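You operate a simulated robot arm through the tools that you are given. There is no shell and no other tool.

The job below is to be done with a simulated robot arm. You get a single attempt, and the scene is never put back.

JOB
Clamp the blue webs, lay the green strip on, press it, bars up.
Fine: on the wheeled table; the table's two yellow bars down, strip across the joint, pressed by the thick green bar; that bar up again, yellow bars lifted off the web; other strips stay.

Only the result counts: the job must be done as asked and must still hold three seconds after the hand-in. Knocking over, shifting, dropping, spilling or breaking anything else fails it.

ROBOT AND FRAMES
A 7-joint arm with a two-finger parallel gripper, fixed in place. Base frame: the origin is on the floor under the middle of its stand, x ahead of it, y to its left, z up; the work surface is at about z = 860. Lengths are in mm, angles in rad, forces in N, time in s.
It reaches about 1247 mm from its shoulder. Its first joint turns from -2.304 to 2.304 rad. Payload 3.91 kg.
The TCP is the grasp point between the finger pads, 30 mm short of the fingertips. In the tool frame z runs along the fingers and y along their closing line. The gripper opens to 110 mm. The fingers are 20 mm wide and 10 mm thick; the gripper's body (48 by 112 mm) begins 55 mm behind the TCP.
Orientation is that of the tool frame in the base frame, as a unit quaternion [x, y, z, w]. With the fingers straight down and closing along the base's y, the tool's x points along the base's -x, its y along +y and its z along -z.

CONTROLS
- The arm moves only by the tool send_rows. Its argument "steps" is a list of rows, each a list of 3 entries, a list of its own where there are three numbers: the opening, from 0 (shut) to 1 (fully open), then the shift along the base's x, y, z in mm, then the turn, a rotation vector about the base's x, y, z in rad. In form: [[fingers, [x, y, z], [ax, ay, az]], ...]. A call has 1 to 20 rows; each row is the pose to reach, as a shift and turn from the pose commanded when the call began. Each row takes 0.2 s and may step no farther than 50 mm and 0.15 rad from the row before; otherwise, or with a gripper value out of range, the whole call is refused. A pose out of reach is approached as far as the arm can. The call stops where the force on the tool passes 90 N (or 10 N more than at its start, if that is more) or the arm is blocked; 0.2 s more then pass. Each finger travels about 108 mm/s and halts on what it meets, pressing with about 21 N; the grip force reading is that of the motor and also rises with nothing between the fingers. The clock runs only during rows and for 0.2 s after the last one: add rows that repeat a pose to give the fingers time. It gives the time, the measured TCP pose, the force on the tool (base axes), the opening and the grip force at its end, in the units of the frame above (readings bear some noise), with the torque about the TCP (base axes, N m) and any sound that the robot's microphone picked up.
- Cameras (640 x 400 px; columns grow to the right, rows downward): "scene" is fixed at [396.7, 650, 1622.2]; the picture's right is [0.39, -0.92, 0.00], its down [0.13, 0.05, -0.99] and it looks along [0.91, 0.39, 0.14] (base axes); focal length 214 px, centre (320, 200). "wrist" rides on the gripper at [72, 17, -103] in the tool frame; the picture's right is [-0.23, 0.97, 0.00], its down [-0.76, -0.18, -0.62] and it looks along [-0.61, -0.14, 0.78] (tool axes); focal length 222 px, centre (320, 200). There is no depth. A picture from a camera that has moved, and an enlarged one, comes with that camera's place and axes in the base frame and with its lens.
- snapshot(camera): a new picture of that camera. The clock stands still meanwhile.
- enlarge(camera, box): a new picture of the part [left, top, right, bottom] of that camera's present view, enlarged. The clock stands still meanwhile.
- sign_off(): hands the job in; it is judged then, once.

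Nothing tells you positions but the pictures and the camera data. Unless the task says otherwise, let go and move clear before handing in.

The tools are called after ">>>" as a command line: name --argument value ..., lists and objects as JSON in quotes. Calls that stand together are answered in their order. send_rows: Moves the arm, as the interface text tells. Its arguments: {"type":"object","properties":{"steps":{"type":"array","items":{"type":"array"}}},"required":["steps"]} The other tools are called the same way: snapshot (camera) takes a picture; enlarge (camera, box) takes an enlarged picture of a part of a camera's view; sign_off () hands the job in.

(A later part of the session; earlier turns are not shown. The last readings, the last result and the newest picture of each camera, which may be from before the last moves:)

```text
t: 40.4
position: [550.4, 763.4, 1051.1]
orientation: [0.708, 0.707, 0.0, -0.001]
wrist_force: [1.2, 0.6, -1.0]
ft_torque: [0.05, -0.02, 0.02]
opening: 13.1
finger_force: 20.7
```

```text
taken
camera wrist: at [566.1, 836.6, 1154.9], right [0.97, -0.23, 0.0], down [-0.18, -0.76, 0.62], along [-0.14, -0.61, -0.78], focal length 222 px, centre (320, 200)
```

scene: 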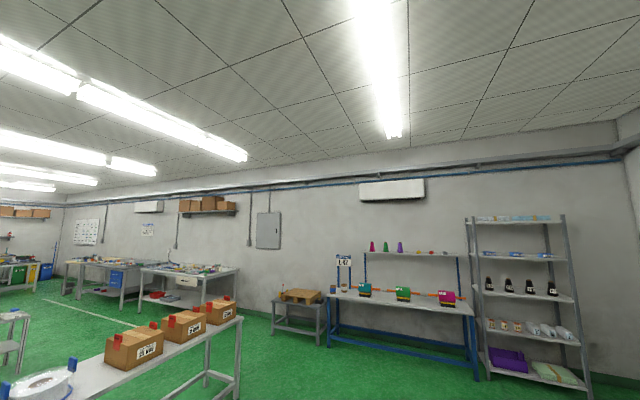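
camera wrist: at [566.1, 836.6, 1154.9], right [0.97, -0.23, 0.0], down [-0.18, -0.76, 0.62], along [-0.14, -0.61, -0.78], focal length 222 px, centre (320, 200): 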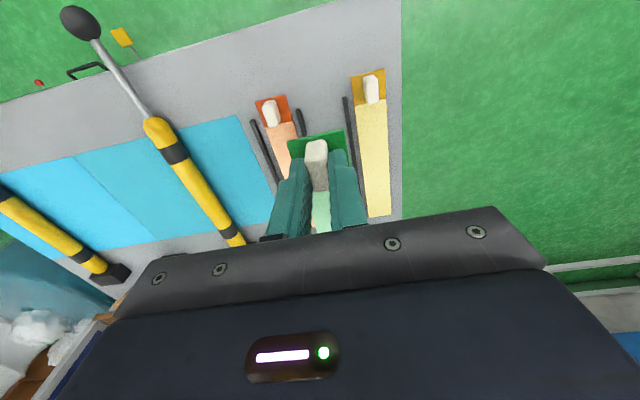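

The green strip is held cleanly and the neighbours haven't moved. I'll carry it over bar B to above the seam, shifting +26 mm in y so the pale part spans the web and the tab clears the press pad.

>>> send_rows --steps '[[0, [-20, 0, 5], [0, 0, 0]], [0, [-50, 2, 8], [0, 0, 0]], [0, [-85, 4, 8], [0, 0, 0]], [0, [-120, 7, 8], [0, 0, 0]], [0, [-155, 10, 8], [0, 0, 0]], [0, [-190, 13, 8], [0, 0, 0]], [0, [-225, 16, 8], [0, 0, 0]], [0, [-260, 19, 8], [0, 0, 0]], [0, [-295, 22, 8], [0, 0, 0]], [0, [-330, 25, 8], [0, 0, 0]], [0, [-355, 26, 8], [0, 0, 0]], [0, [-370, 26, 8], [0, 0, 0]], [0, [-370, 26, 8], [0, 0, 0]]]'

>>> snapshot --camera "wrist"

```text
t: 43.2
position: [179.4, 789.4, 1058.3]
orientation: [0.707, 0.707, 0.0, 0.0]
wrist_force: [0.4, -0.1, -0.5]
ft_torque: [0.01, -0.01, -0.01]
opening: 12.5
finger_force: 21.1
```

```text
taken
camera wrist: at [195.7, 862.0, 1162.4], right [0.97, -0.23, 0.0], down [-0.18, -0.76, 0.62], along [-0.14, -0.61, -0.78], focal length 222 px, centre (320, 200)
```

wrist: 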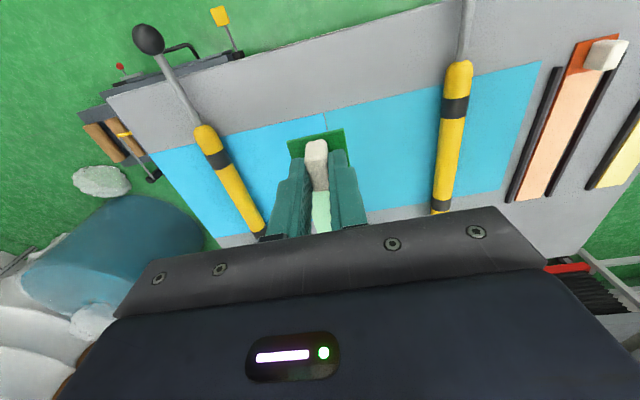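

>>> enlarge --camera "wrist" --box '[272, 90, 384, 160]'

>>> enlarge --camera "wrist" --box '[260, 130, 388, 240]'

```text
5.71 times, centred on (328, 125) of wrist
camera zoom: at [195.7, 862.0, 1162.4], right [0.97, -0.23, 0.0], down [-0.18, -0.76, 0.62], along [-0.14, -0.61, -0.78], focal length 1269 px, centre (274, 629)
```

zoom: 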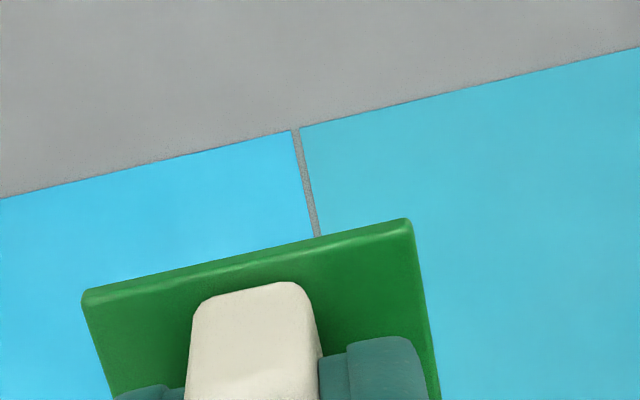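

```text
3.64 times, centred on (324, 185) of wrist
camera zoom: at [195.7, 862.0, 1162.4], right [0.97, -0.23, 0.0], down [-0.18, -0.76, 0.62], along [-0.14, -0.61, -0.78], focal length 808 px, centre (306, 254)
```

zoom: 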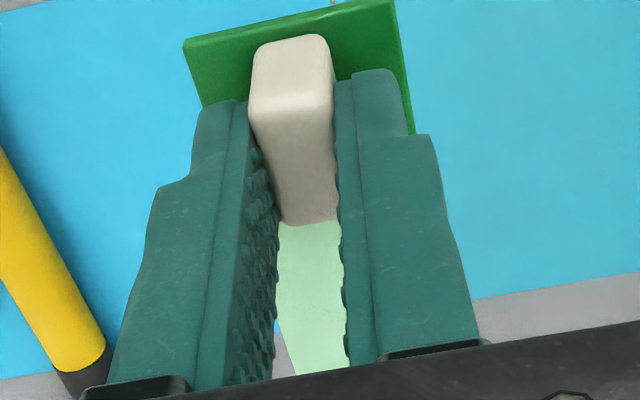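

The strip is centred over the seam within about 0.5 mm and square to it. Now I'll lower to just above the web.

>>> send_rows --steps '[[0, [0.2, 0, -25], [0, 0, 0]], [0, [0.2, 0, -55], [0, 0, 0]], [0, [0.2, 0, -85], [0, 0, 0]], [0, [0.2, 0, -115], [0, 0, 0]], [0, [0.2, 0, -135], [0, 0, 0]], [0, [0.2, 0, -147], [0, 0, 0]], [0, [0.2, 0, -147], [0, 0, 0]]]'

>>> snapshot --camera "wrist"

```text
t: 44.8
position: [178.7, 788.6, 912.0]
orientation: [0.707, 0.707, 0.0, 0.0]
wrist_force: [-0.2, 0.0, 0.0]
ft_torque: [0.01, 0.01, -0.02]
opening: 12.7
finger_force: 21.1
```

```text
taken
camera wrist: at [195.4, 862.4, 1015.2], right [0.97, -0.23, 0.0], down [-0.18, -0.76, 0.62], along [-0.14, -0.61, -0.78], focal length 222 px, centre (320, 200)
```

wrist: 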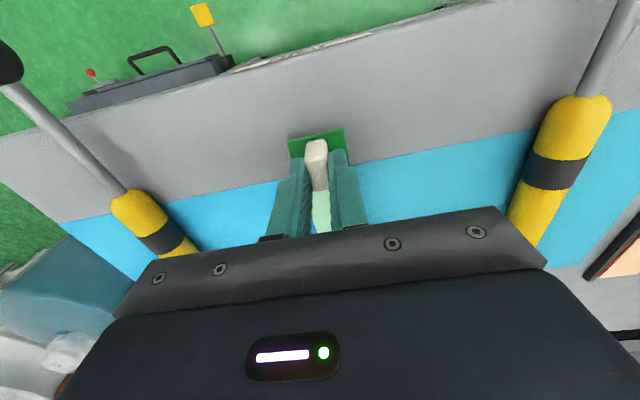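

>>> send_rows --steps '[[0, [0.3, 0, -3], [0, 0, 0]], [0, [0.3, 0, -5], [0, 0, 0]], [0, [0.3, 0, -6.5], [0, 0, 0]], [0, [0.3, 0, -7.5], [0, 0, 0]]]'

```text
t: 45.8
position: [180.3, 789.6, 905.1]
orientation: [0.706, 0.708, 0.0, 0.0]
wrist_force: [-0.4, -1.0, -0.4]
ft_torque: [0.03, 0.02, 0.0]
opening: 12.6
finger_force: 20.7
```

>>> send_rows --steps '[[0, [0, 0, -1], [0, 0, 0]], [0, [0, 0, -1.8], [0, 0, 0]], [0, [0, 0, -2.4], [0, 0, 0]]]'

```text
t: 46.6
position: [179.5, 790.6, 903.4]
orientation: [0.708, 0.707, 0.001, 0.001]
wrist_force: [-0.8, 0.2, -0.3]
ft_torque: [0.02, 0.01, 0.0]
opening: 12.8
finger_force: 20.9
```

>>> send_rows --steps '[[0, [0, 0, -0.5], [0, 0, 0]], [0, [0, 0, -1], [0, 0, 0]], [0, [0, 0, -1], [0, 0, 0]]]'

>>> snapshot --camera "wrist"

```text
t: 47.4
position: [179.4, 789.6, 901.6]
orientation: [0.706, 0.708, 0.0, -0.001]
wrist_force: [-0.1, 0.3, -0.4]
ft_torque: [0.03, 0.0, -0.01]
opening: 12.5
finger_force: 20.2
```

```text
taken
camera wrist: at [195.8, 862.7, 1005.8], right [0.97, -0.23, 0.0], down [-0.18, -0.76, 0.62], along [-0.14, -0.61, -0.78], focal length 222 px, centre (320, 200)
```

wrist: 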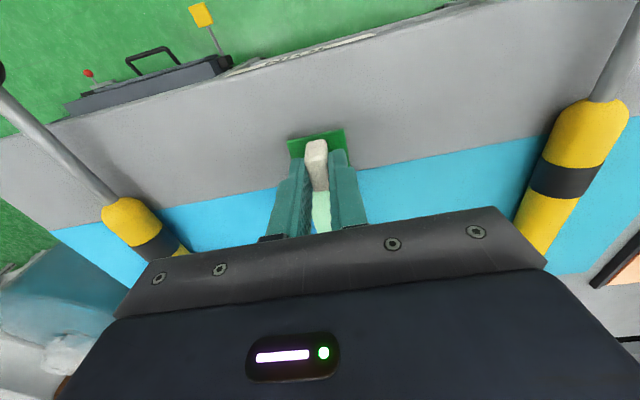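

>>> send_rows --steps '[[0, [0, 0, -0.5], [0, 0, 0]], [0, [0, 0, -1], [0, 0, 0]], [0, [0, 0, -1], [0, 0, 0]]]'

>>> enlarge --camera "wrist" --box '[260, 110, 388, 190]'

```text
t: 48.2
position: [179.8, 788.8, 901.9]
orientation: [0.707, 0.707, 0.0, 0.0]
wrist_force: [-0.3, 0.3, 0.7]
ft_torque: [-0.25, 0.01, 0.03]
opening: 12.6
finger_force: 21.2
```

```text
5.00 times, centred on (324, 150) of wrist
camera zoom: at [196.0, 862.8, 1004.7], right [0.97, -0.23, 0.0], down [-0.18, -0.76, 0.62], along [-0.14, -0.61, -0.78], focal length 1111 px, centre (300, 450)
```

zoom: 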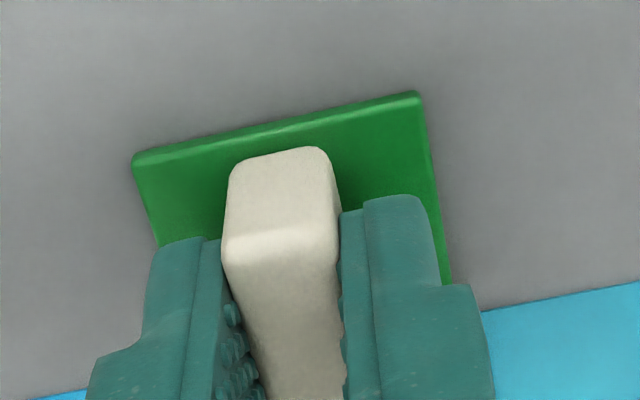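

There's now a small contact torque: the strip is touching the web. I'll release and rise straight up.

>>> send_rows --steps '[[0.1, [0, 0, 0], [0, 0, 0]], [0.22, [0, 0, 0], [0, 0, 0]], [0.22, [0, 0, 0], [0, 0, 0]], [0.22, [0, 0, 10], [0, 0, 0]], [0.22, [0, 0, 30], [0, 0, 0]], [0.22, [0, 0, 70], [0, 0, 0]], [0.22, [0, 10, 115], [0, 0, 0]], [0.22, [0, 30, 160], [0, 0, 0]], [0.22, [0, 50, 205], [0, 0, 0]], [0.22, [0, 60, 250], [0, 0, 0]], [0.22, [0, 60, 295], [0, 0, 0]], [0.5, [0, 60, 320], [0, 0, 0]], [1, [0, 60, 320], [0, 0, 0]], [1, [0, 60, 320], [0, 0, 0]]]'

>>> snapshot --camera "wrist"

```text
t: 51.2
position: [180.0, 849.0, 1221.8]
orientation: [0.707, 0.707, 0.0, 0.0]
wrist_force: [0.0, 0.2, -0.3]
ft_torque: [-0.01, -0.02, 0.01]
opening: 110.1
finger_force: 0.0
```

```text
taken
camera wrist: at [196.5, 921.8, 1325.1], right [0.97, -0.23, 0.0], down [-0.18, -0.76, 0.62], along [-0.14, -0.61, -0.78], focal length 222 px, centre (320, 200)
```

wrist: 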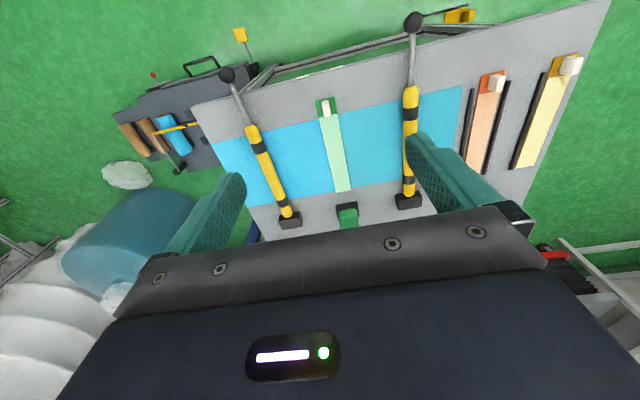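

>>> enlarge --camera "wrist" --box '[240, 70, 432, 230]'

>>> enlarge --camera "wrist" --box '[296, 85, 376, 135]'

>>> enlarge --camera "wrist" --box '[296, 170, 392, 230]'

```text
2.50 times, centred on (336, 150) of wrist
camera zoom: at [196.5, 921.8, 1325.1], right [0.97, -0.23, 0.0], down [-0.18, -0.76, 0.62], along [-0.14, -0.61, -0.78], focal length 555 px, centre (280, 325)
```

zoom: 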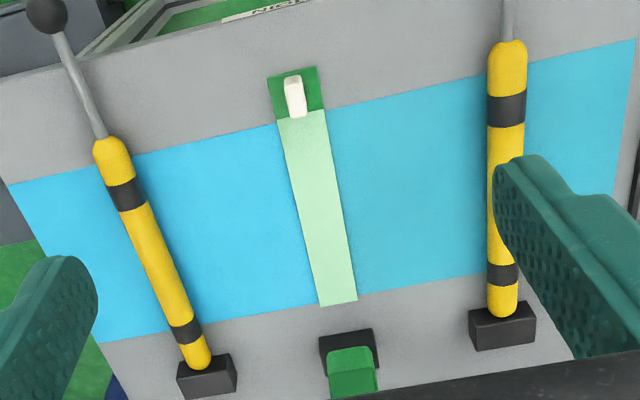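

```text
8.00 times, centred on (336, 110) of wrist
camera zoom: at [196.5, 921.8, 1325.1], right [0.97, -0.23, 0.0], down [-0.18, -0.76, 0.62], along [-0.14, -0.61, -0.78], focal length 1777 px, centre (192, 920)
```

zoom: 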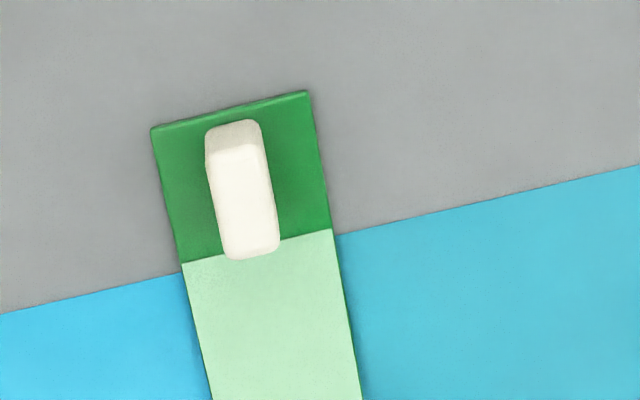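

```text
6.67 times, centred on (344, 200) of wrist
camera zoom: at [196.5, 921.8, 1325.1], right [0.97, -0.23, 0.0], down [-0.18, -0.76, 0.62], along [-0.14, -0.61, -0.78], focal length 1481 px, centre (160, 200)
```

zoom: 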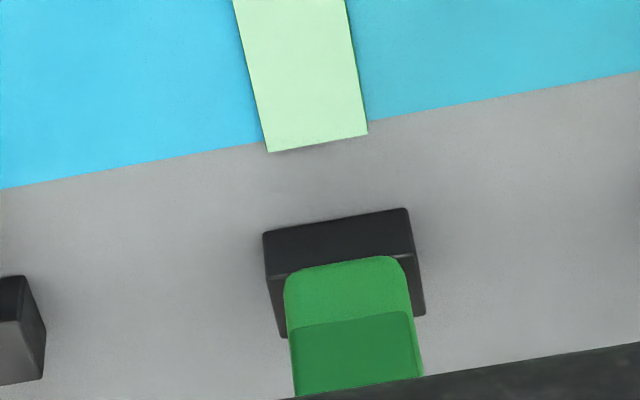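

The strip lies square on the seam, its pale part covers the full web width, and the tab sits clear beyond the edge. Next is the green press bar, so I'll go up and over toward its ball.

>>> send_rows --steps '[[0.8, [0, -10, 45], [0, 0, 0]], [0.6, [0, -30, 85], [0, 0, 0]], [0.6, [0, -65, 110], [0, 0, 0]], [0.6, [0, -110, 115], [0, 0, 0]], [0.6, [0, -155, 115], [0, 0, 0]], [0.6, [0, -200, 115], [0, 0, 0]], [0.6, [0, -240, 115], [0, 0, 0]], [0.6, [0, -280, 115], [0, 0, 0]], [0.6, [0, -300, 115], [0, 0, 0]], [0.6, [0, -300, 115], [0, 0, 0]]]'

>>> snapshot --camera "wrist"

```text
t: 53.4
position: [180.9, 551.4, 1338.4]
orientation: [0.707, 0.707, 0.0, 0.0]
wrist_force: [0.0, -0.5, 0.3]
ft_torque: [0.0, 0.03, 0.03]
opening: 66.0
finger_force: 0.2
```

```text
taken
camera wrist: at [195.9, 623.5, 1441.2], right [0.97, -0.23, 0.0], down [-0.18, -0.76, 0.62], along [-0.14, -0.61, -0.78], focal length 222 px, centre (320, 200)
```

wrist: 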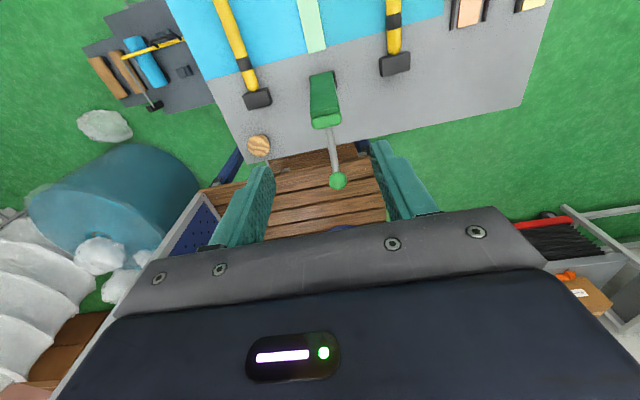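

>>> send_rows --steps '[[0.6, [-0.5, -35, 0], [0, 0, 0]], [0.6, [-1, -80, 0], [0, 0, 0]], [0.6, [-1.5, -110, -15], [0, 0, 0]], [0.6, [-1.5, -124, -45], [0, 0, 0]], [0.6, [-1.5, -124, -80], [0, 0, 0]], [0.6, [-1.5, -124, -108], [0, 0, 0]], [0.6, [-1.5, -124, -108], [0, 0, 0]]]'

>>> snapshot --camera "wrist"

```text
t: 55.2
position: [-107.7, 359.7, 1238.3]
orientation: [0.467, 0.884, -0.002, -0.012]
wrist_force: [0.7, 0.3, -0.3]
ft_torque: [-0.02, -0.03, 0.0]
opening: 66.2
finger_force: 0.1
out of reach, approached as far as the arm can: row 2, 3, 4, 5
stopped in row 7: the arm was blocked; the commanded pose is now the measured one
```

```text
taken
camera wrist: at [-132.9, 428.8, 1342.5], right [0.93, 0.36, -0.02], down [0.3, -0.73, 0.61], along [0.21, -0.58, -0.79], focal length 222 px, centre (320, 200)
```

wrist: 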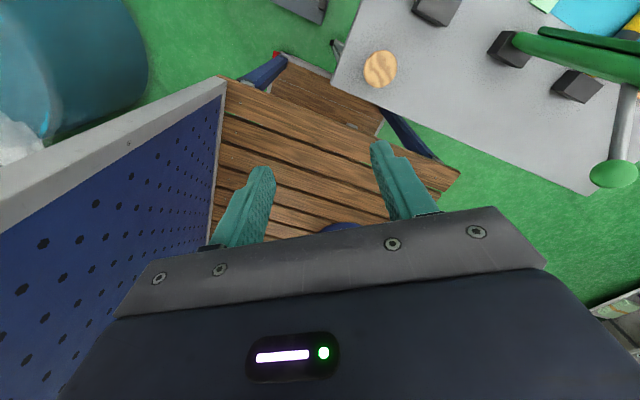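

The arm couldn't hold that orientation so close to its base and drifted aside to (-108, 360, 1238), where it stopped. The force readings are low and the bar still looks upright. I'll lift away gently in small steps and check that nothing was disturbed.

>>> send_rows --steps '[[0.6, [10, 10, 20], [0, 0, 0]], [0.6, [20, 20, 45], [0, 0, 0]], [0.6, [30, 30, 75], [0, 0, 0]]]'

>>> snapshot --camera "wrist"

>>> snapshot --camera "scene"

```text
t: 56.0
position: [-76.8, 388.5, 1313.6]
orientation: [0.467, 0.884, -0.001, -0.012]
wrist_force: [0.1, 0.0, 0.3]
ft_torque: [0.02, -0.01, -0.03]
opening: 65.9
finger_force: 0.0
```

```text
taken
camera wrist: at [-103.4, 457.6, 1417.7], right [0.93, 0.36, -0.02], down [0.3, -0.73, 0.61], along [0.21, -0.57, -0.79], focal length 222 px, centre (320, 200)
```

wrist: 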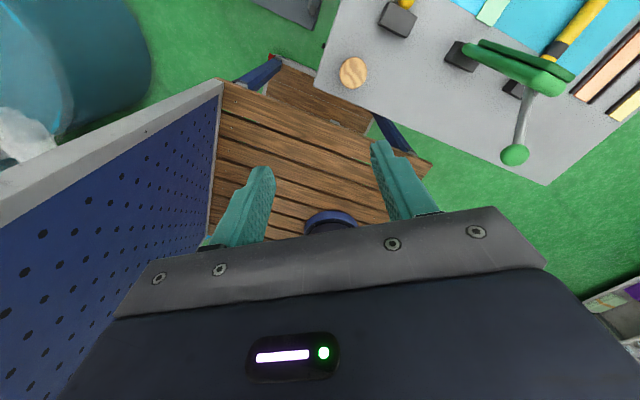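

```text
taken
```

scene: 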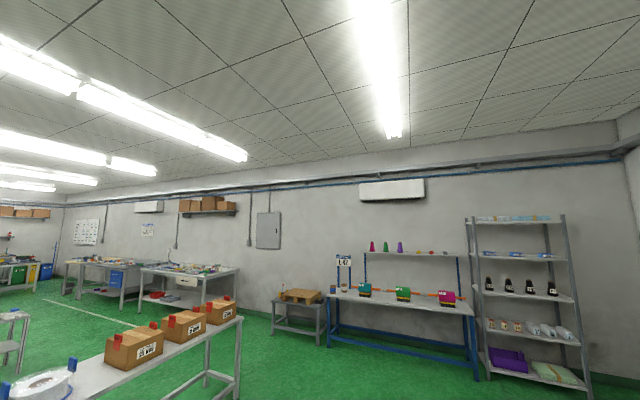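

Nothing was disturbed; the bar and the layout look the same. I'll return toward the known-good starting pose and orientation, then try the opposite yaw for reaching the ball.

>>> send_rows --steps '[[0.6, [21, 17, 15], [0, -0.0035, 0.139]], [0.6, [42, 35, 30], [0.0005, -0.007, 0.278]], [0.6, [63, 52, 45], [0.001, -0.0105, 0.417]], [0.6, [84, 69, 60], [0.001, -0.014, 0.556]], [0.6, [105, 87, 75], [0.0015, -0.018, 0.695]], [0.6, [126, 104, 90], [0.002, -0.0215, 0.834]], [0.6, [147, 121, 106], [0.002, -0.025, 0.972]], [0.6, [147, 121, 106], [0.002, -0.025, 0.972]]]'

```text
t: 57.8
position: [68.6, 510.0, 1421.1]
orientation: [-0.001, 1.0, 0.0, 0.001]
wrist_force: [0.3, 0.3, -0.3]
ft_torque: [-0.03, 0.02, -0.01]
opening: 66.0
finger_force: 0.1
```

>>> send_rows --steps '[[0.6, [20, 5, 0], [0, 0, 0.14]], [0.6, [40, 10, 0], [0, 0, 0.28]], [0.6, [60, 15, 0], [0, 0, 0.42]], [0.6, [80, 20, 0], [0, 0, 0.56]], [0.6, [100, 25, 0], [0, 0, 0.7]], [0.6, [110, 30, 0], [0, 0, 0.785]]]'

```text
t: 59.2
position: [179.0, 540.2, 1419.5]
orientation: [-0.384, 0.924, 0.001, 0.001]
wrist_force: [-1.1, 0.3, -0.2]
ft_torque: [0.02, -0.02, -0.01]
opening: 66.0
finger_force: 0.1
```

>>> send_rows --steps '[[0.6, [0, 0, 0], [0, 0, 0.14]], [0.6, [0, 0, 0], [0, 0, 0.28]], [0.6, [0, 0, 0], [0, 0, 0.42]], [0.6, [0, 0, 0], [0, 0, 0.56]], [0.6, [0, 0, 0], [0, 0, 0.7]], [0.6, [0, 0, 0], [0, 0, 0.785]]]'

>>> snapshot --camera "wrist"

```text
t: 60.6
position: [180.2, 538.9, 1420.1]
orientation: [0.708, -0.706, -0.001, 0.0]
wrist_force: [0.6, -0.5, 0.7]
ft_torque: [-0.03, 0.01, -0.01]
opening: 65.9
finger_force: 0.0
```

```text
taken
camera wrist: at [161.1, 468.3, 1522.5], right [-0.97, 0.23, 0.0], down [0.18, 0.76, 0.62], along [0.14, 0.61, -0.78], focal length 222 px, centre (320, 200)
```

wrist: 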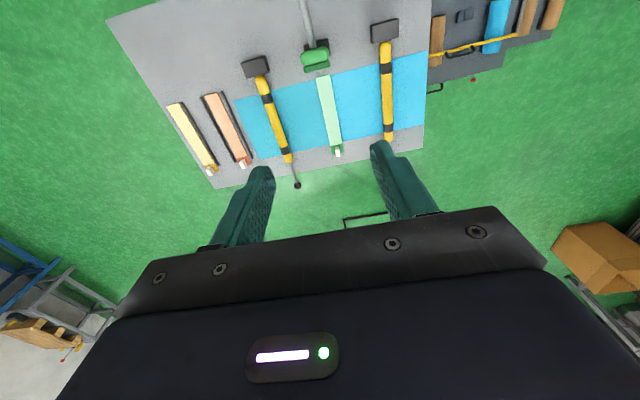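

The opposite yaw works here. I'll edge toward the ball in small steps, watching for any out-of-reach notice.

>>> send_rows --steps '[[0.6, [0, -20, -10], [0, 0, 0]], [0.6, [-0.5, -40, -20], [0, 0, 0]]]'

```text
t: 61.2
position: [179.0, 500.6, 1400.7]
orientation: [0.707, -0.707, 0.001, -0.001]
wrist_force: [0.2, 0.3, 0.0]
ft_torque: [-0.03, 0.0, -0.02]
opening: 66.0
finger_force: 0.0
```

>>> send_rows --steps '[[0.6, [0, -20, -15], [0, 0, 0]], [0.6, [0, -40, -30], [0, 0, 0]]]'

```text
t: 61.8
position: [178.6, 460.2, 1369.4]
orientation: [-0.707, 0.707, 0.001, 0.002]
wrist_force: [0.6, -0.3, 0.5]
ft_torque: [0.01, 0.02, 0.01]
opening: 66.1
finger_force: 0.0
```

>>> send_rows --steps '[[0.6, [0, -18, -20], [0, 0, 0]], [0.6, [0, -32, -40], [0, 0, 0]]]'

>>> snapshot --camera "wrist"

```text
t: 62.4
position: [179.0, 427.1, 1329.5]
orientation: [-0.707, 0.708, 0.0, 0.0]
wrist_force: [0.5, 0.5, 0.3]
ft_torque: [-0.04, 0.03, -0.01]
opening: 65.8
finger_force: 0.1
```

```text
taken
camera wrist: at [160.7, 355.3, 1432.4], right [-0.97, 0.23, 0.0], down [0.18, 0.76, 0.62], along [0.14, 0.61, -0.78], focal length 222 px, centre (320, 200)
```

wrist: 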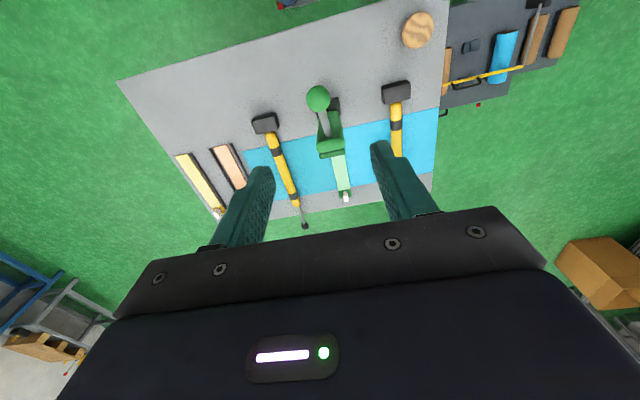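

The ball is directly beneath, near (180, 425, 1147), and this orientation works. I'll descend in short steps.

>>> send_rows --steps '[[0.6, [0, -0.5, -30], [0, 0, 0]], [0.6, [0.5, -1, -60], [0, 0, 0]]]'

```text
t: 63.0
position: [180.8, 428.8, 1268.7]
orientation: [0.707, -0.707, 0.0, -0.001]
wrist_force: [0.5, -0.4, -0.1]
ft_torque: [0.05, -0.08, 0.0]
opening: 65.8
finger_force: 0.1
```

>>> send_rows --steps '[[0.6, [0, -0.5, -25], [0, 0, 0]], [0.6, [0, -1, -45], [0, 0, 0]]]'

>>> snapshot --camera "wrist"

```text
t: 63.6
position: [179.7, 427.2, 1222.9]
orientation: [-0.707, 0.707, 0.001, 0.001]
wrist_force: [0.2, -0.1, -0.5]
ft_torque: [0.02, 0.0, -0.02]
opening: 65.8
finger_force: 0.1
```

```text
taken
camera wrist: at [161.2, 354.2, 1326.8], right [-0.97, 0.23, 0.0], down [0.18, 0.76, 0.62], along [0.14, 0.61, -0.78], focal length 222 px, centre (320, 200)
```

wrist: 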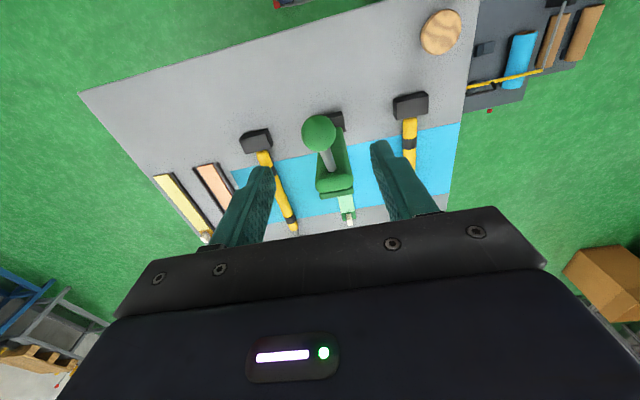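

>>> send_rows --steps '[[0.6, [0.3, -1, -25], [0, 0, 0]], [0.55, [0.3, -2, -50], [0, 0, 0]], [0.5, [0.3, -2.5, -72], [0, 0, 0]], [0.5, [0.3, -2.5, -72], [0, 0, 0]]]'

>>> snapshot --camera "wrist"

```text
t: 64.6
position: [178.3, 422.8, 1153.4]
orientation: [0.707, -0.707, -0.001, 0.0]
wrist_force: [0.3, 0.4, -0.4]
ft_torque: [0.0, 0.0, 0.01]
opening: 55.0
finger_force: 0.1
```

```text
taken
camera wrist: at [160.6, 350.4, 1255.8], right [-0.97, 0.23, 0.0], down [0.18, 0.76, 0.62], along [0.14, 0.61, -0.78], focal length 222 px, centre (320, 200)
```

wrist: 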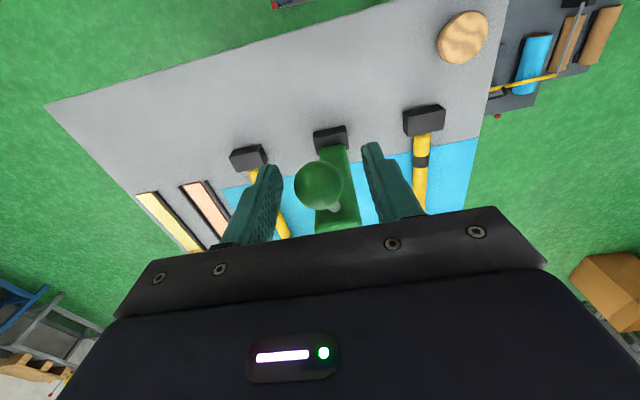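

The ball is right between the fingers at the grasp point. Closing on it now.

>>> send_rows --steps '[[0.35, [0.5, 0, 0], [0, 0, 0]], [0.2, [0.5, 0, 0], [0, 0, 0]], [0, [0.5, 0, 0], [0, 0, 0]], [0, [0.5, 0, 0], [0, 0, 0]], [0, [0.5, 0, 0], [0, 0, 0]]]'

```text
t: 65.8
position: [180.1, 422.2, 1152.7]
orientation: [0.707, -0.707, -0.001, -0.001]
wrist_force: [12.1, 0.6, -0.2]
ft_torque: [0.02, -0.14, -0.07]
opening: 29.6
finger_force: 44.7
```

Holding the ball with 29.6 mm opening; the side force says to shift slightly +x. Next I'll start the bar forward along its arc about the hinge (≈ y 519, z 885), checking forces.

>>> send_rows --steps '[[0, [1.8, 0, 0], [0, 0, 0]], [0, [1.8, 6, 2], [0, 0, 0]], [0, [1.8, 13, 4.3], [0, 0, 0]], [0, [1.8, 22.7, 7.1], [0, 0, 0]]]'

```text
t: 66.8
position: [180.7, 445.1, 1160.6]
orientation: [0.708, -0.707, -0.001, -0.002]
wrist_force: [-16.7, -12.1, 29.4]
ft_torque: [-0.88, 0.27, 0.27]
opening: 29.5
finger_force: 44.8
```

There's an outward radial force of about 30 N, so my hinge estimate is a little off. I'll ease outward a few millimetres and see how it responds.

>>> send_rows --steps '[[0, [-0.6, -0.4, 1.5], [0, 0, 0]], [0, [-1.0, -0.8, 3], [0, 0, 0]]]'

```text
t: 67.4
position: [180.2, 444.8, 1160.2]
orientation: [0.708, -0.706, 0.001, 0.0]
wrist_force: [-18.5, 14.7, -35.8]
ft_torque: [0.95, 0.03, -0.01]
opening: 29.5
finger_force: 45.1
```

>>> send_rows --steps '[[0, [-0.6, 0.4, -1.6], [0, 0, 0]], [0, [-0.6, 0.4, -1.6], [0, 0, 0]]]'

```text
t: 68.0
position: [180.1, 446.2, 1159.5]
orientation: [-0.707, 0.708, 0.0, 0.001]
wrist_force: [-14.7, -1.5, -11.9]
ft_torque: [-1.33, 0.1, -0.02]
opening: 29.6
finger_force: 44.9
```

>>> send_rows --steps '[[0, [-0.5, 8, 1.9], [0, 0, 0]], [0, [-0.8, 16.5, 4], [0, 0, 0]], [0, [-0.8, 24.8, 6], [0, 0, 0]]]'

```text
t: 68.8
position: [180.3, 470.5, 1166.5]
orientation: [-0.707, 0.707, 0.001, 0.001]
wrist_force: [-0.1, -4.9, 4.1]
ft_torque: [-1.03, 0.1, 0.0]
opening: 29.5
finger_force: 45.6
```

The forces are nearly balanced now. Continuing along the refined arc.

>>> send_rows --steps '[[0, [0, 7, 1.4], [0, 0, 0]], [0, [0, 14.3, 2.8], [0, 0, 0]], [0, [0, 21.5, 3.8], [0, 0, 0]], [0, [0, 28.8, 4.7], [0, 0, 0]]]'

```text
t: 69.8
position: [180.3, 499.6, 1171.7]
orientation: [-0.707, 0.708, 0.001, 0.001]
wrist_force: [14.3, -3.0, 0.4]
ft_torque: [-1.0, 0.07, -0.04]
opening: 29.5
finger_force: 44.7
```

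>>> send_rows --steps '[[0, [0.4, 7.3, 0.6], [0, 0, 0]], [0, [0.6, 14.5, 1.1], [0, 0, 0]], [0, [0.6, 21.8, 1.4], [0, 0, 0]], [0, [0.6, 29.1, 1.5], [0, 0, 0]], [0, [0.6, 36.4, 1.4], [0, 0, 0]], [0, [0.6, 43.7, 1.1], [0, 0, 0]]]'

```text
t: 71.2
position: [180.0, 543.5, 1172.2]
orientation: [0.707, -0.707, 0.0, 0.0]
wrist_force: [11.0, -2.8, -14.7]
ft_torque: [-0.96, 0.05, -0.04]
opening: 29.8
finger_force: 45.0
```

>>> send_rows --steps '[[0, [0.3, 7.3, -1.1], [0, 0, 0]], [0, [0.5, 14.7, -1.9], [0, 0, 0]], [0, [0.5, 21.6, -2.8], [0, 0, 0]], [0, [0.5, 28.5, -3.9], [0, 0, 0]], [0, [0.5, 35.3, -5.2], [0, 0, 0]], [0, [0.5, 42.1, -6.7], [0, 0, 0]]]'

```text
t: 72.6
position: [180.2, 584.7, 1168.2]
orientation: [0.707, -0.707, -0.002, -0.002]
wrist_force: [8.0, 4.1, 22.0]
ft_torque: [-0.72, -0.01, 0.02]
opening: 29.3
finger_force: 45.0
```

>>> send_rows --steps '[[0, [0.3, 7, -0.8], [0, 0, 0]], [0, [0.4, 13.4, -2.4], [0, 0, 0]], [0, [0.4, 20.4, -4.3], [0, 0, 0]], [0, [0.4, 27.2, -6.4], [0, 0, 0]], [0, [0.4, 34, -8.7], [0, 0, 0]], [0, [0.4, 40.7, -11.2], [0, 0, 0]]]'

```text
t: 74.0
position: [181.3, 624.5, 1155.1]
orientation: [0.707, -0.707, 0.0, -0.001]
wrist_force: [-4.7, 9.4, 27.8]
ft_torque: [-0.49, 0.21, 0.12]
opening: 29.8
finger_force: 44.4
```

The arc fit now gives a hinge near y 531, z 882, radius about 289. Continuing.

>>> send_rows --steps '[[0, [0.2, 7, -1.2], [0, 0, 0]], [0, [0.2, 13.3, -3.6], [0, 0, 0]], [0, [0.2, 20.3, -6.6], [0, 0, 0]], [0, [0.2, 27.2, -9.6], [0, 0, 0]], [0, [0.2, 34, -12.9], [0, 0, 0]], [0, [0.2, 40.7, -16.4], [0, 0, 0]]]'

```text
t: 75.4
position: [181.0, 666.8, 1136.7]
orientation: [-0.707, 0.707, -0.001, -0.001]
wrist_force: [-19.5, -11.7, -18.3]
ft_torque: [-1.0, 0.12, 0.03]
opening: 29.7
finger_force: 45.0
```

>>> send_rows --steps '[[0, [-0.5, 6, -4.5], [0, 0, 0]], [0, [-0.8, 12.5, -8.5], [0, 0, 0]], [0, [-0.8, 18.7, -12.6], [0, 0, 0]], [0, [-0.8, 24.9, -16.7], [0, 0, 0]], [0, [-0.8, 30.9, -21], [0, 0, 0]], [0, [-0.8, 36.8, -25.5], [0, 0, 0]]]'

```text
t: 76.8
position: [180.5, 703.5, 1113.4]
orientation: [0.707, -0.707, 0.0, 0.0]
wrist_force: [-11.2, -5.9, -6.9]
ft_torque: [-0.83, 0.18, -0.02]
opening: 29.8
finger_force: 45.1
```

>>> send_rows --steps '[[0, [-0.3, 5.5, -4.8], [0, 0, 0]], [0, [-0.5, 11.1, -9.7], [0, 0, 0]], [0, [-0.5, 16.6, -14.6], [0, 0, 0]], [0, [-0.5, 22, -19.6], [0, 0, 0]], [0, [-0.5, 27.2, -24.8], [0, 0, 0]], [0, [-0.5, 32.3, -30.2], [0, 0, 0]]]'

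```text
t: 78.2
position: [181.3, 735.8, 1083.0]
orientation: [0.707, -0.707, -0.002, -0.003]
wrist_force: [-1.7, 19.7, 20.3]
ft_torque: [-0.7, 0.08, -0.04]
opening: 29.7
finger_force: 44.9
```

>>> send_rows --steps '[[0, [0, 5.8, -4.6], [0, 0, 0]], [0, [0, 10.8, -10.2], [0, 0, 0]], [0, [0, 15.5, -15.9], [0, 0, 0]], [0, [0, 20.1, -21.8], [0, 0, 0]], [0, [0, 24.4, -27.8], [0, 0, 0]], [0, [0, 28.7, -33.9], [0, 0, 0]]]'

>>> snapshot --camera "wrist"

```text
t: 79.6
position: [180.4, 764.8, 1048.7]
orientation: [-0.707, 0.707, 0.001, 0.001]
wrist_force: [12.4, 6.6, 4.3]
ft_torque: [-0.83, -0.09, -0.02]
opening: 29.9
finger_force: 45.0
```

```text
taken
camera wrist: at [162.3, 692.1, 1151.4], right [-0.97, 0.23, 0.0], down [0.18, 0.76, 0.62], along [0.14, 0.61, -0.78], focal length 222 px, centre (320, 200)
```

wrist: 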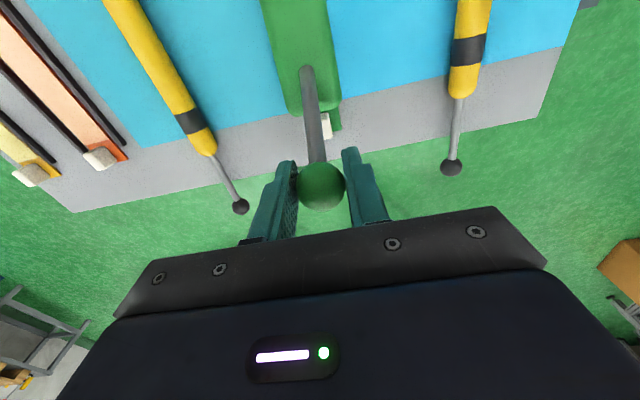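

>>> send_rows --steps '[[0, [0.3, 4.2, -6], [0, 0, 0]], [0, [0.4, 8.2, -12.3], [0, 0, 0]], [0, [0.4, 12, -18.8], [0, 0, 0]], [0, [0.4, 15.5, -25.3], [0, 0, 0]]]'

>>> snapshot --camera "wrist"

>>> enlarge --camera "wrist" --box '[240, 40, 400, 140]'

```text
t: 80.6
position: [180.9, 780.3, 1022.2]
orientation: [-0.707, 0.707, 0.0, 0.0]
wrist_force: [10.0, -1.0, -1.0]
ft_torque: [-0.74, -0.04, -0.05]
opening: 29.8
finger_force: 44.4
```

```text
taken
camera wrist: at [162.4, 707.8, 1125.5], right [-0.97, 0.23, 0.0], down [0.18, 0.76, 0.62], along [0.14, 0.61, -0.78], focal length 222 px, centre (320, 200)
```

wrist: 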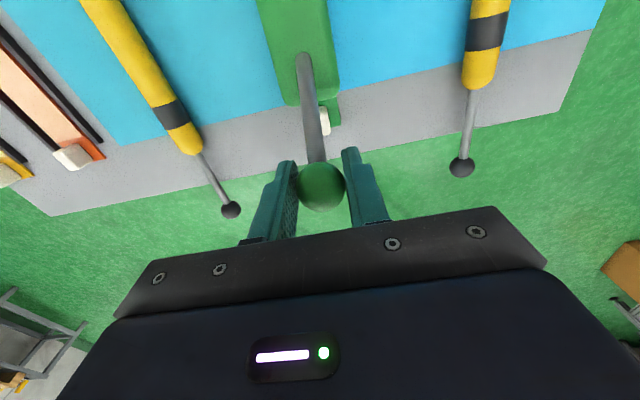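

```text
4.00 times, centred on (320, 90) of wrist
camera zoom: at [162.4, 707.8, 1125.5], right [-0.97, 0.23, 0.0], down [0.18, 0.76, 0.62], along [0.14, 0.61, -0.78], focal length 888 px, centre (320, 640)
```

zoom: 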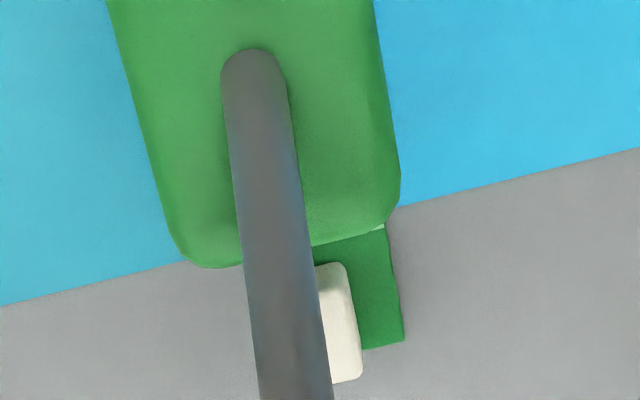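

The bar end will come down short of the tab with clearance. I'll continue lowering in smaller steps toward contact.

>>> send_rows --steps '[[0, [0.3, 3.4, -6.5], [0, 0, 0]], [0, [0.4, 6.6, -13.2], [0, 0, 0]], [0, [0.4, 9.7, -20], [0, 0, 0]], [0, [0.4, 12.6, -26.9], [0, 0, 0]]]'

```text
t: 81.6
position: [180.9, 792.2, 996.4]
orientation: [0.707, -0.707, 0.0, 0.0]
wrist_force: [0.3, -10.5, -4.3]
ft_torque: [-0.89, 0.08, -0.07]
opening: 29.8
finger_force: 45.1
```

>>> send_rows --steps '[[0, [0, 1.1, -3.5], [0, 0, 0]], [0, [0, 2.2, -7.1], [0, 0, 0]], [0, [0, 3.5, -10.5], [0, 0, 0]], [0, [0, 4.7, -14], [0, 0, 0]]]'

>>> snapshot --camera "wrist"

```text
t: 82.6
position: [181.3, 798.5, 982.4]
orientation: [0.707, -0.707, -0.001, -0.001]
wrist_force: [-1.2, -3.2, -2.2]
ft_torque: [-0.96, 0.01, 0.02]
opening: 29.9
finger_force: 45.5
```

```text
taken
camera wrist: at [162.5, 725.7, 1086.0], right [-0.97, 0.23, 0.0], down [0.18, 0.76, 0.62], along [0.14, 0.61, -0.78], focal length 222 px, centre (320, 200)
```

wrist: 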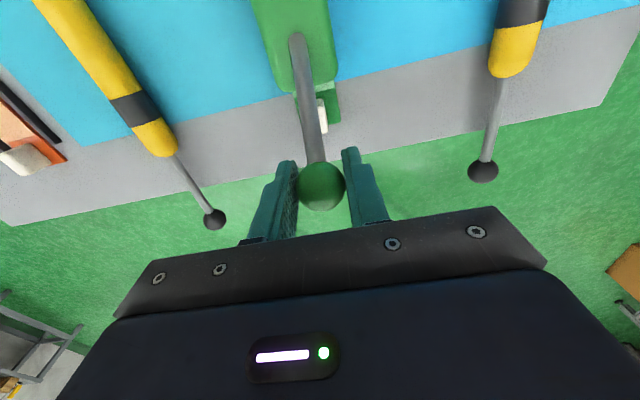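

>>> send_rows --steps '[[0, [0, 0.7, -2.2], [0, 0, 0]], [0, [0, 1.4, -4.4], [0, 0, 0]], [0, [0, 2.1, -6.6], [0, 0, 0]]]'

>>> enlarge --camera "wrist" --box '[240, 40, 400, 140]'

```text
t: 83.4
position: [179.8, 799.6, 977.2]
orientation: [-0.707, 0.707, 0.001, 0.002]
wrist_force: [-5.8, 14.2, 5.5]
ft_torque: [-0.92, 0.08, 0.01]
opening: 29.6
finger_force: 45.5
```

```text
4.00 times, centred on (320, 90) of wrist
camera zoom: at [162.5, 727.8, 1079.1], right [-0.97, 0.23, 0.0], down [0.18, 0.76, 0.63], along [0.14, 0.61, -0.78], focal length 888 px, centre (320, 640)
```

zoom: 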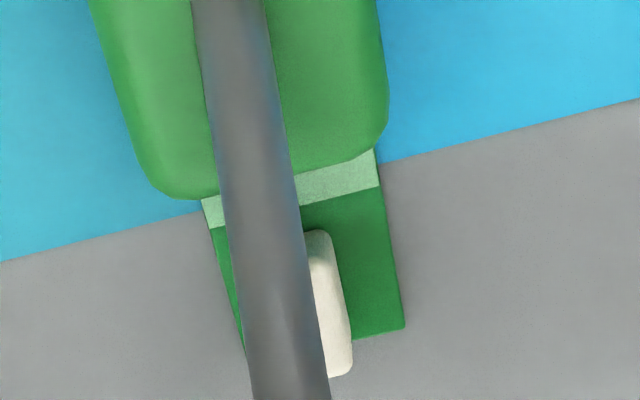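

The bar end stops just short of the head of the strip, with the tab well clear. Lowering further to make contact.

>>> send_rows --steps '[[0, [0, 1.2, -1.5], [0, 0, 0]], [0, [0, 1.8, -3.2], [0, 0, 0]], [0, [0, 2.3, -5], [0, 0, 0]]]'

```text
t: 84.2
position: [180.2, 801.7, 970.4]
orientation: [-0.707, 0.707, 0.0, 0.0]
wrist_force: [-12.2, 2.7, 1.0]
ft_torque: [-1.0, 0.06, 0.05]
opening: 29.8
finger_force: 44.5
```

>>> send_rows --steps '[[0, [0.3, 0.5, -1.6], [0, 0, 0]], [0, [0.3, 0.9, -3.2], [0, 0, 0]], [0, [0.3, 1.3, -4.8], [0, 0, 0]]]'

```text
t: 85.0
position: [179.8, 802.4, 966.2]
orientation: [0.707, -0.707, 0.0, 0.001]
wrist_force: [-18.0, -3.3, -1.0]
ft_torque: [-1.0, 0.05, 0.12]
opening: 29.7
finger_force: 44.7
```

>>> send_rows --steps '[[0, [-0.8, 0.4, -1.6], [0, 0, 0]], [0, [-0.8, 0.7, -3.2], [0, 0, 0]], [0, [-0.8, 1.0, -4.8], [0, 0, 0]]]'

>>> snapshot --camera "wrist"

```text
t: 85.8
position: [180.2, 803.4, 963.6]
orientation: [-0.707, 0.707, 0.002, 0.003]
wrist_force: [-7.6, -14.4, 28.1]
ft_torque: [-1.1, -0.01, 0.0]
opening: 29.5
finger_force: 44.7
```

```text
taken
camera wrist: at [162.3, 731.3, 1066.8], right [-0.97, 0.23, 0.0], down [0.18, 0.76, 0.63], along [0.14, 0.61, -0.78], focal length 222 px, centre (320, 200)
```

wrist: 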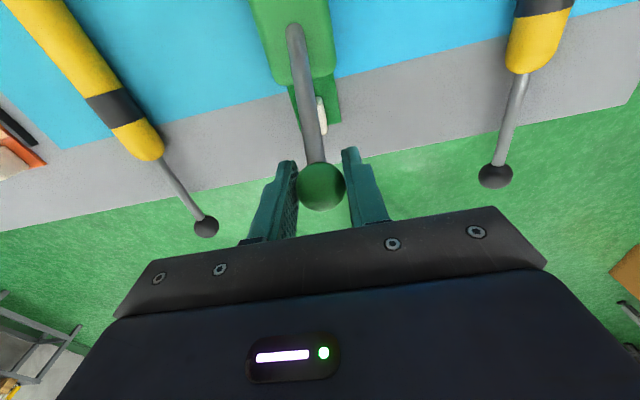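

Contact: about 28 N upward at the ball. I'll press a bit harder and hold for a couple of seconds.

>>> send_rows --steps '[[0, [0.3, -0.3, -0.8], [0, 0, 0]], [0, [0.3, -0.3, -1.4], [0, 0, 0]], [0, [0.3, -0.3, -1.4], [0, 0, 0]], [0, [0.3, -0.3, -1.4], [0, 0, 0]], [0, [0.3, -0.3, -1.4], [0, 0, 0]], [0, [0.3, -0.3, -1.4], [0, 0, 0]], [0, [0.3, -0.3, -1.4], [0, 0, 0]], [0, [0.3, -0.3, -1.4], [0, 0, 0]]]'

>>> enlarge --camera "wrist" --box '[200, 0, 440, 150]'

```text
t: 87.6
position: [181.2, 805.2, 963.3]
orientation: [-0.706, 0.708, 0.002, 0.003]
wrist_force: [-0.6, 6.1, 56.1]
ft_torque: [0.5, 0.01, 0.02]
opening: 29.7
finger_force: 44.8
```

```text
2.67 times, centred on (320, 75) of wrist
camera zoom: at [162.3, 731.3, 1066.2], right [-0.97, 0.23, 0.0], down [0.18, 0.76, 0.63], along [0.14, 0.61, -0.78], focal length 592 px, centre (320, 533)
```

zoom: 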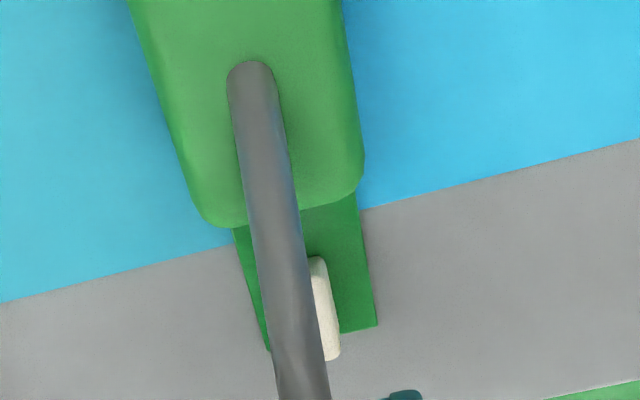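

The pressed part of the strip now looks dark green instead of pale, which suggests the press took. I'll raise the bar back along the same arc and look.

>>> send_rows --steps '[[0, [0, -1.6, 6], [0, 0, 0]], [0, [0, -3.7, 13.1], [0, 0, 0]], [0, [0, -5.9, 20.1], [0, 0, 0]], [0, [0, -8.4, 27.1], [0, 0, 0]], [0, [0, -11, 34], [0, 0, 0]], [0, [0, -13.8, 40.9], [0, 0, 0]], [0, [0, -16.8, 47.7], [0, 0, 0]], [0, [0, -19.9, 54.4], [0, 0, 0]]]'

>>> enlarge --camera "wrist" --box '[220, 0, 420, 150]'

```text
t: 89.4
position: [181.1, 783.3, 1014.0]
orientation: [-0.707, 0.708, -0.002, -0.001]
wrist_force: [-2.4, -10.3, -12.4]
ft_torque: [0.74, -0.17, 0.02]
opening: 30.0
finger_force: 44.7
```

```text
2.67 times, centred on (320, 75) of wrist
camera zoom: at [162.5, 711.2, 1116.9], right [-0.97, 0.23, 0.0], down [0.18, 0.76, 0.62], along [0.14, 0.6, -0.78], focal length 592 px, centre (320, 533)
```

zoom: 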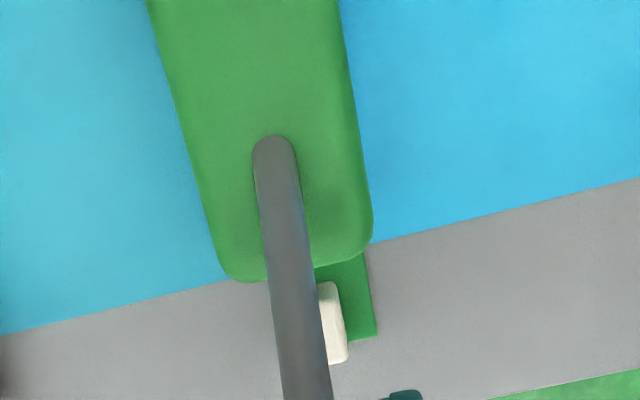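

>>> send_rows --steps '[[0, [0, -3.6, 6.3], [0, 0, 0]], [0, [0, -7.3, 12.9], [0, 0, 0]], [0, [0, -11, 19.2], [0, 0, 0]], [0, [0, -14.8, 25.6], [0, 0, 0]], [0, [0, -18.8, 31.8], [0, 0, 0]], [0, [0, -23, 37.9], [0, 0, 0]], [0, [0, -27.3, 43.9], [0, 0, 0]], [0, [0, -31.7, 49.8], [0, 0, 0]]]'

>>> snapshot --camera "wrist"

```text
t: 91.2
position: [179.4, 751.6, 1064.9]
orientation: [-0.707, 0.707, 0.0, 0.001]
wrist_force: [-6.0, 0.1, -8.6]
ft_torque: [0.88, 0.02, 0.03]
opening: 29.9
finger_force: 44.7
```

```text
taken
camera wrist: at [162.4, 679.8, 1167.2], right [-0.97, 0.23, 0.0], down [0.18, 0.76, 0.62], along [0.14, 0.61, -0.78], focal length 222 px, centre (320, 200)
```

wrist: 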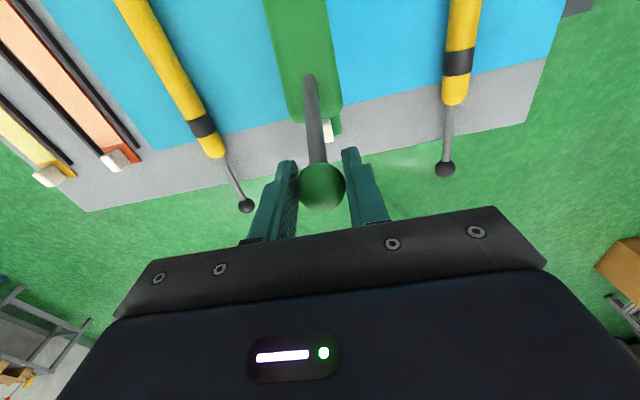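

>>> send_rows --steps '[[0, [0, -4.7, 5.7], [0, 0, 0]], [0, [0.3, -9.5, 11.3], [0, 0, 0]], [0, [0.3, -14.4, 16.9], [0, 0, 0]], [0, [0.3, -19.5, 22.2], [0, 0, 0]], [0, [0.3, -24.7, 27.5], [0, 0, 0]], [0, [0.3, -30, 32.6], [0, 0, 0]], [0, [0.3, -35.5, 37.6], [0, 0, 0]], [0, [0.3, -41.1, 42.4], [0, 0, 0]], [0, [0.3, -46.8, 47.1], [0, 0, 0]], [0, [0.3, -52.7, 51.6], [0, 0, 0]]]'

```text
t: 93.4
position: [181.7, 700.3, 1117.4]
orientation: [0.707, -0.707, 0.0, 0.0]
wrist_force: [-12.6, -6.0, -19.1]
ft_torque: [0.73, 0.03, -0.01]
opening: 29.5
finger_force: 44.6
```

>>> send_rows --steps '[[0, [-0.4, -6.2, 3.9], [0, 0, 0]], [0, [-0.5, -12.3, 8.1], [0, 0, 0]], [0, [-0.5, -18.4, 12.2], [0, 0, 0]], [0, [-0.5, -24.7, 16.1], [0, 0, 0]], [0, [-0.5, -31.1, 19.8], [0, 0, 0]], [0, [-0.5, -37.6, 23.3], [0, 0, 0]], [0, [-0.5, -44.1, 26.7], [0, 0, 0]], [0, [-0.5, -50.7, 29.9], [0, 0, 0]], [0, [-0.5, -57.5, 32.9], [0, 0, 0]], [0, [-0.5, -64.3, 35.8], [0, 0, 0]]]'

```text
t: 95.6
position: [180.9, 635.5, 1151.7]
orientation: [-0.707, 0.707, 0.0, 0.001]
wrist_force: [-9.6, 12.6, 17.6]
ft_torque: [1.06, -0.05, 0.02]
opening: 29.9
finger_force: 45.3
```

>>> send_rows --steps '[[0, [-0.3, -6.6, 3.4], [0, 0, 0]], [0, [-0.3, -13.5, 5.9], [0, 0, 0]], [0, [-0.3, -20.5, 8.2], [0, 0, 0]], [0, [-0.3, -27.6, 10.4], [0, 0, 0]], [0, [-0.3, -34.8, 12.3], [0, 0, 0]], [0, [-0.3, -42, 14.1], [0, 0, 0]], [0, [-0.3, -49.2, 15.6], [0, 0, 0]], [0, [-0.3, -56.4, 17], [0, 0, 0]], [0, [-0.3, -63.7, 18.2], [0, 0, 0]], [0, [-0.3, -71.1, 19.2], [0, 0, 0]]]'

```text
t: 97.8
position: [180.2, 563.4, 1171.2]
orientation: [0.707, -0.707, 0.0, -0.001]
wrist_force: [6.2, 3.7, -6.9]
ft_torque: [0.86, -0.06, -0.07]
opening: 29.7
finger_force: 45.0
```

>>> send_rows --steps '[[0, [0.3, -7.4, 0.5], [0, 0, 0]], [0, [0.3, -14.7, 1.1], [0, 0, 0]], [0, [0.3, -22.1, 1.5], [0, 0, 0]], [0, [0.3, -29.5, 1.8], [0, 0, 0]], [0, [0.3, -36.9, 1.8], [0, 0, 0]], [0, [0.3, -44.2, 1.6], [0, 0, 0]], [0, [0.3, -51.6, 1.3], [0, 0, 0]], [0, [0.3, -59, 0.7], [0, 0, 0]], [0, [0.3, -66.3, 0], [0, 0, 0]], [0, [0.3, -73.7, -0.9], [0, 0, 0]]]'

```text
t: 100.0
position: [180.2, 489.1, 1170.0]
orientation: [0.707, -0.707, 0.001, 0.0]
wrist_force: [6.3, 4.2, -0.7]
ft_torque: [1.16, -0.09, -0.06]
opening: 29.7
finger_force: 44.4
```

>>> send_rows --steps '[[0, [0.1, -7.3, -1.1], [0, 0, 0]], [0, [0.1, -14.6, -2.4], [0, 0, 0]], [0, [0.1, -21.8, -3.9], [0, 0, 0]], [0, [0.1, -29, -5.6], [0, 0, 0]], [0, [0.1, -36.1, -7.5], [0, 0, 0]], [0, [0.1, -43.2, -9.5], [0, 0, 0]], [0, [0.1, -50.3, -11.8], [0, 0, 0]]]'

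```text
t: 101.6
position: [179.9, 440.5, 1158.3]
orientation: [0.708, -0.707, -0.001, 0.0]
wrist_force: [-9.0, 1.8, 4.5]
ft_torque: [1.06, 0.06, -0.13]
opening: 29.6
finger_force: 44.5
```

>>> send_rows --steps '[[0, [0, -3.5, -1.2], [0, 0, 0]], [0, [0, -7, -2.4], [0, 0, 0]], [0, [0, -10, -3.5], [0, 0, 0]], [0, [0, -13, -4.7], [0, 0, 0]]]'

```text
t: 102.6
position: [180.7, 425.4, 1153.3]
orientation: [-0.707, 0.708, 0.0, 0.001]
wrist_force: [-1.5, -2.8, 15.9]
ft_torque: [1.18, -0.18, 0.05]
opening: 29.8
finger_force: 45.4
```

>>> send_rows --steps '[[0, [0, -1.5, -0.3], [0, 0, 0]], [0, [0, -3, -0.7], [0, 0, 0]], [0, [0, -3, -0.7], [0, 0, 0]]]'

```text
t: 103.4
position: [180.2, 423.1, 1151.6]
orientation: [0.707, -0.707, 0.0, 0.0]
wrist_force: [-3.5, 1.7, 2.3]
ft_torque: [0.97, 0.09, -0.07]
opening: 29.7
finger_force: 44.2
```

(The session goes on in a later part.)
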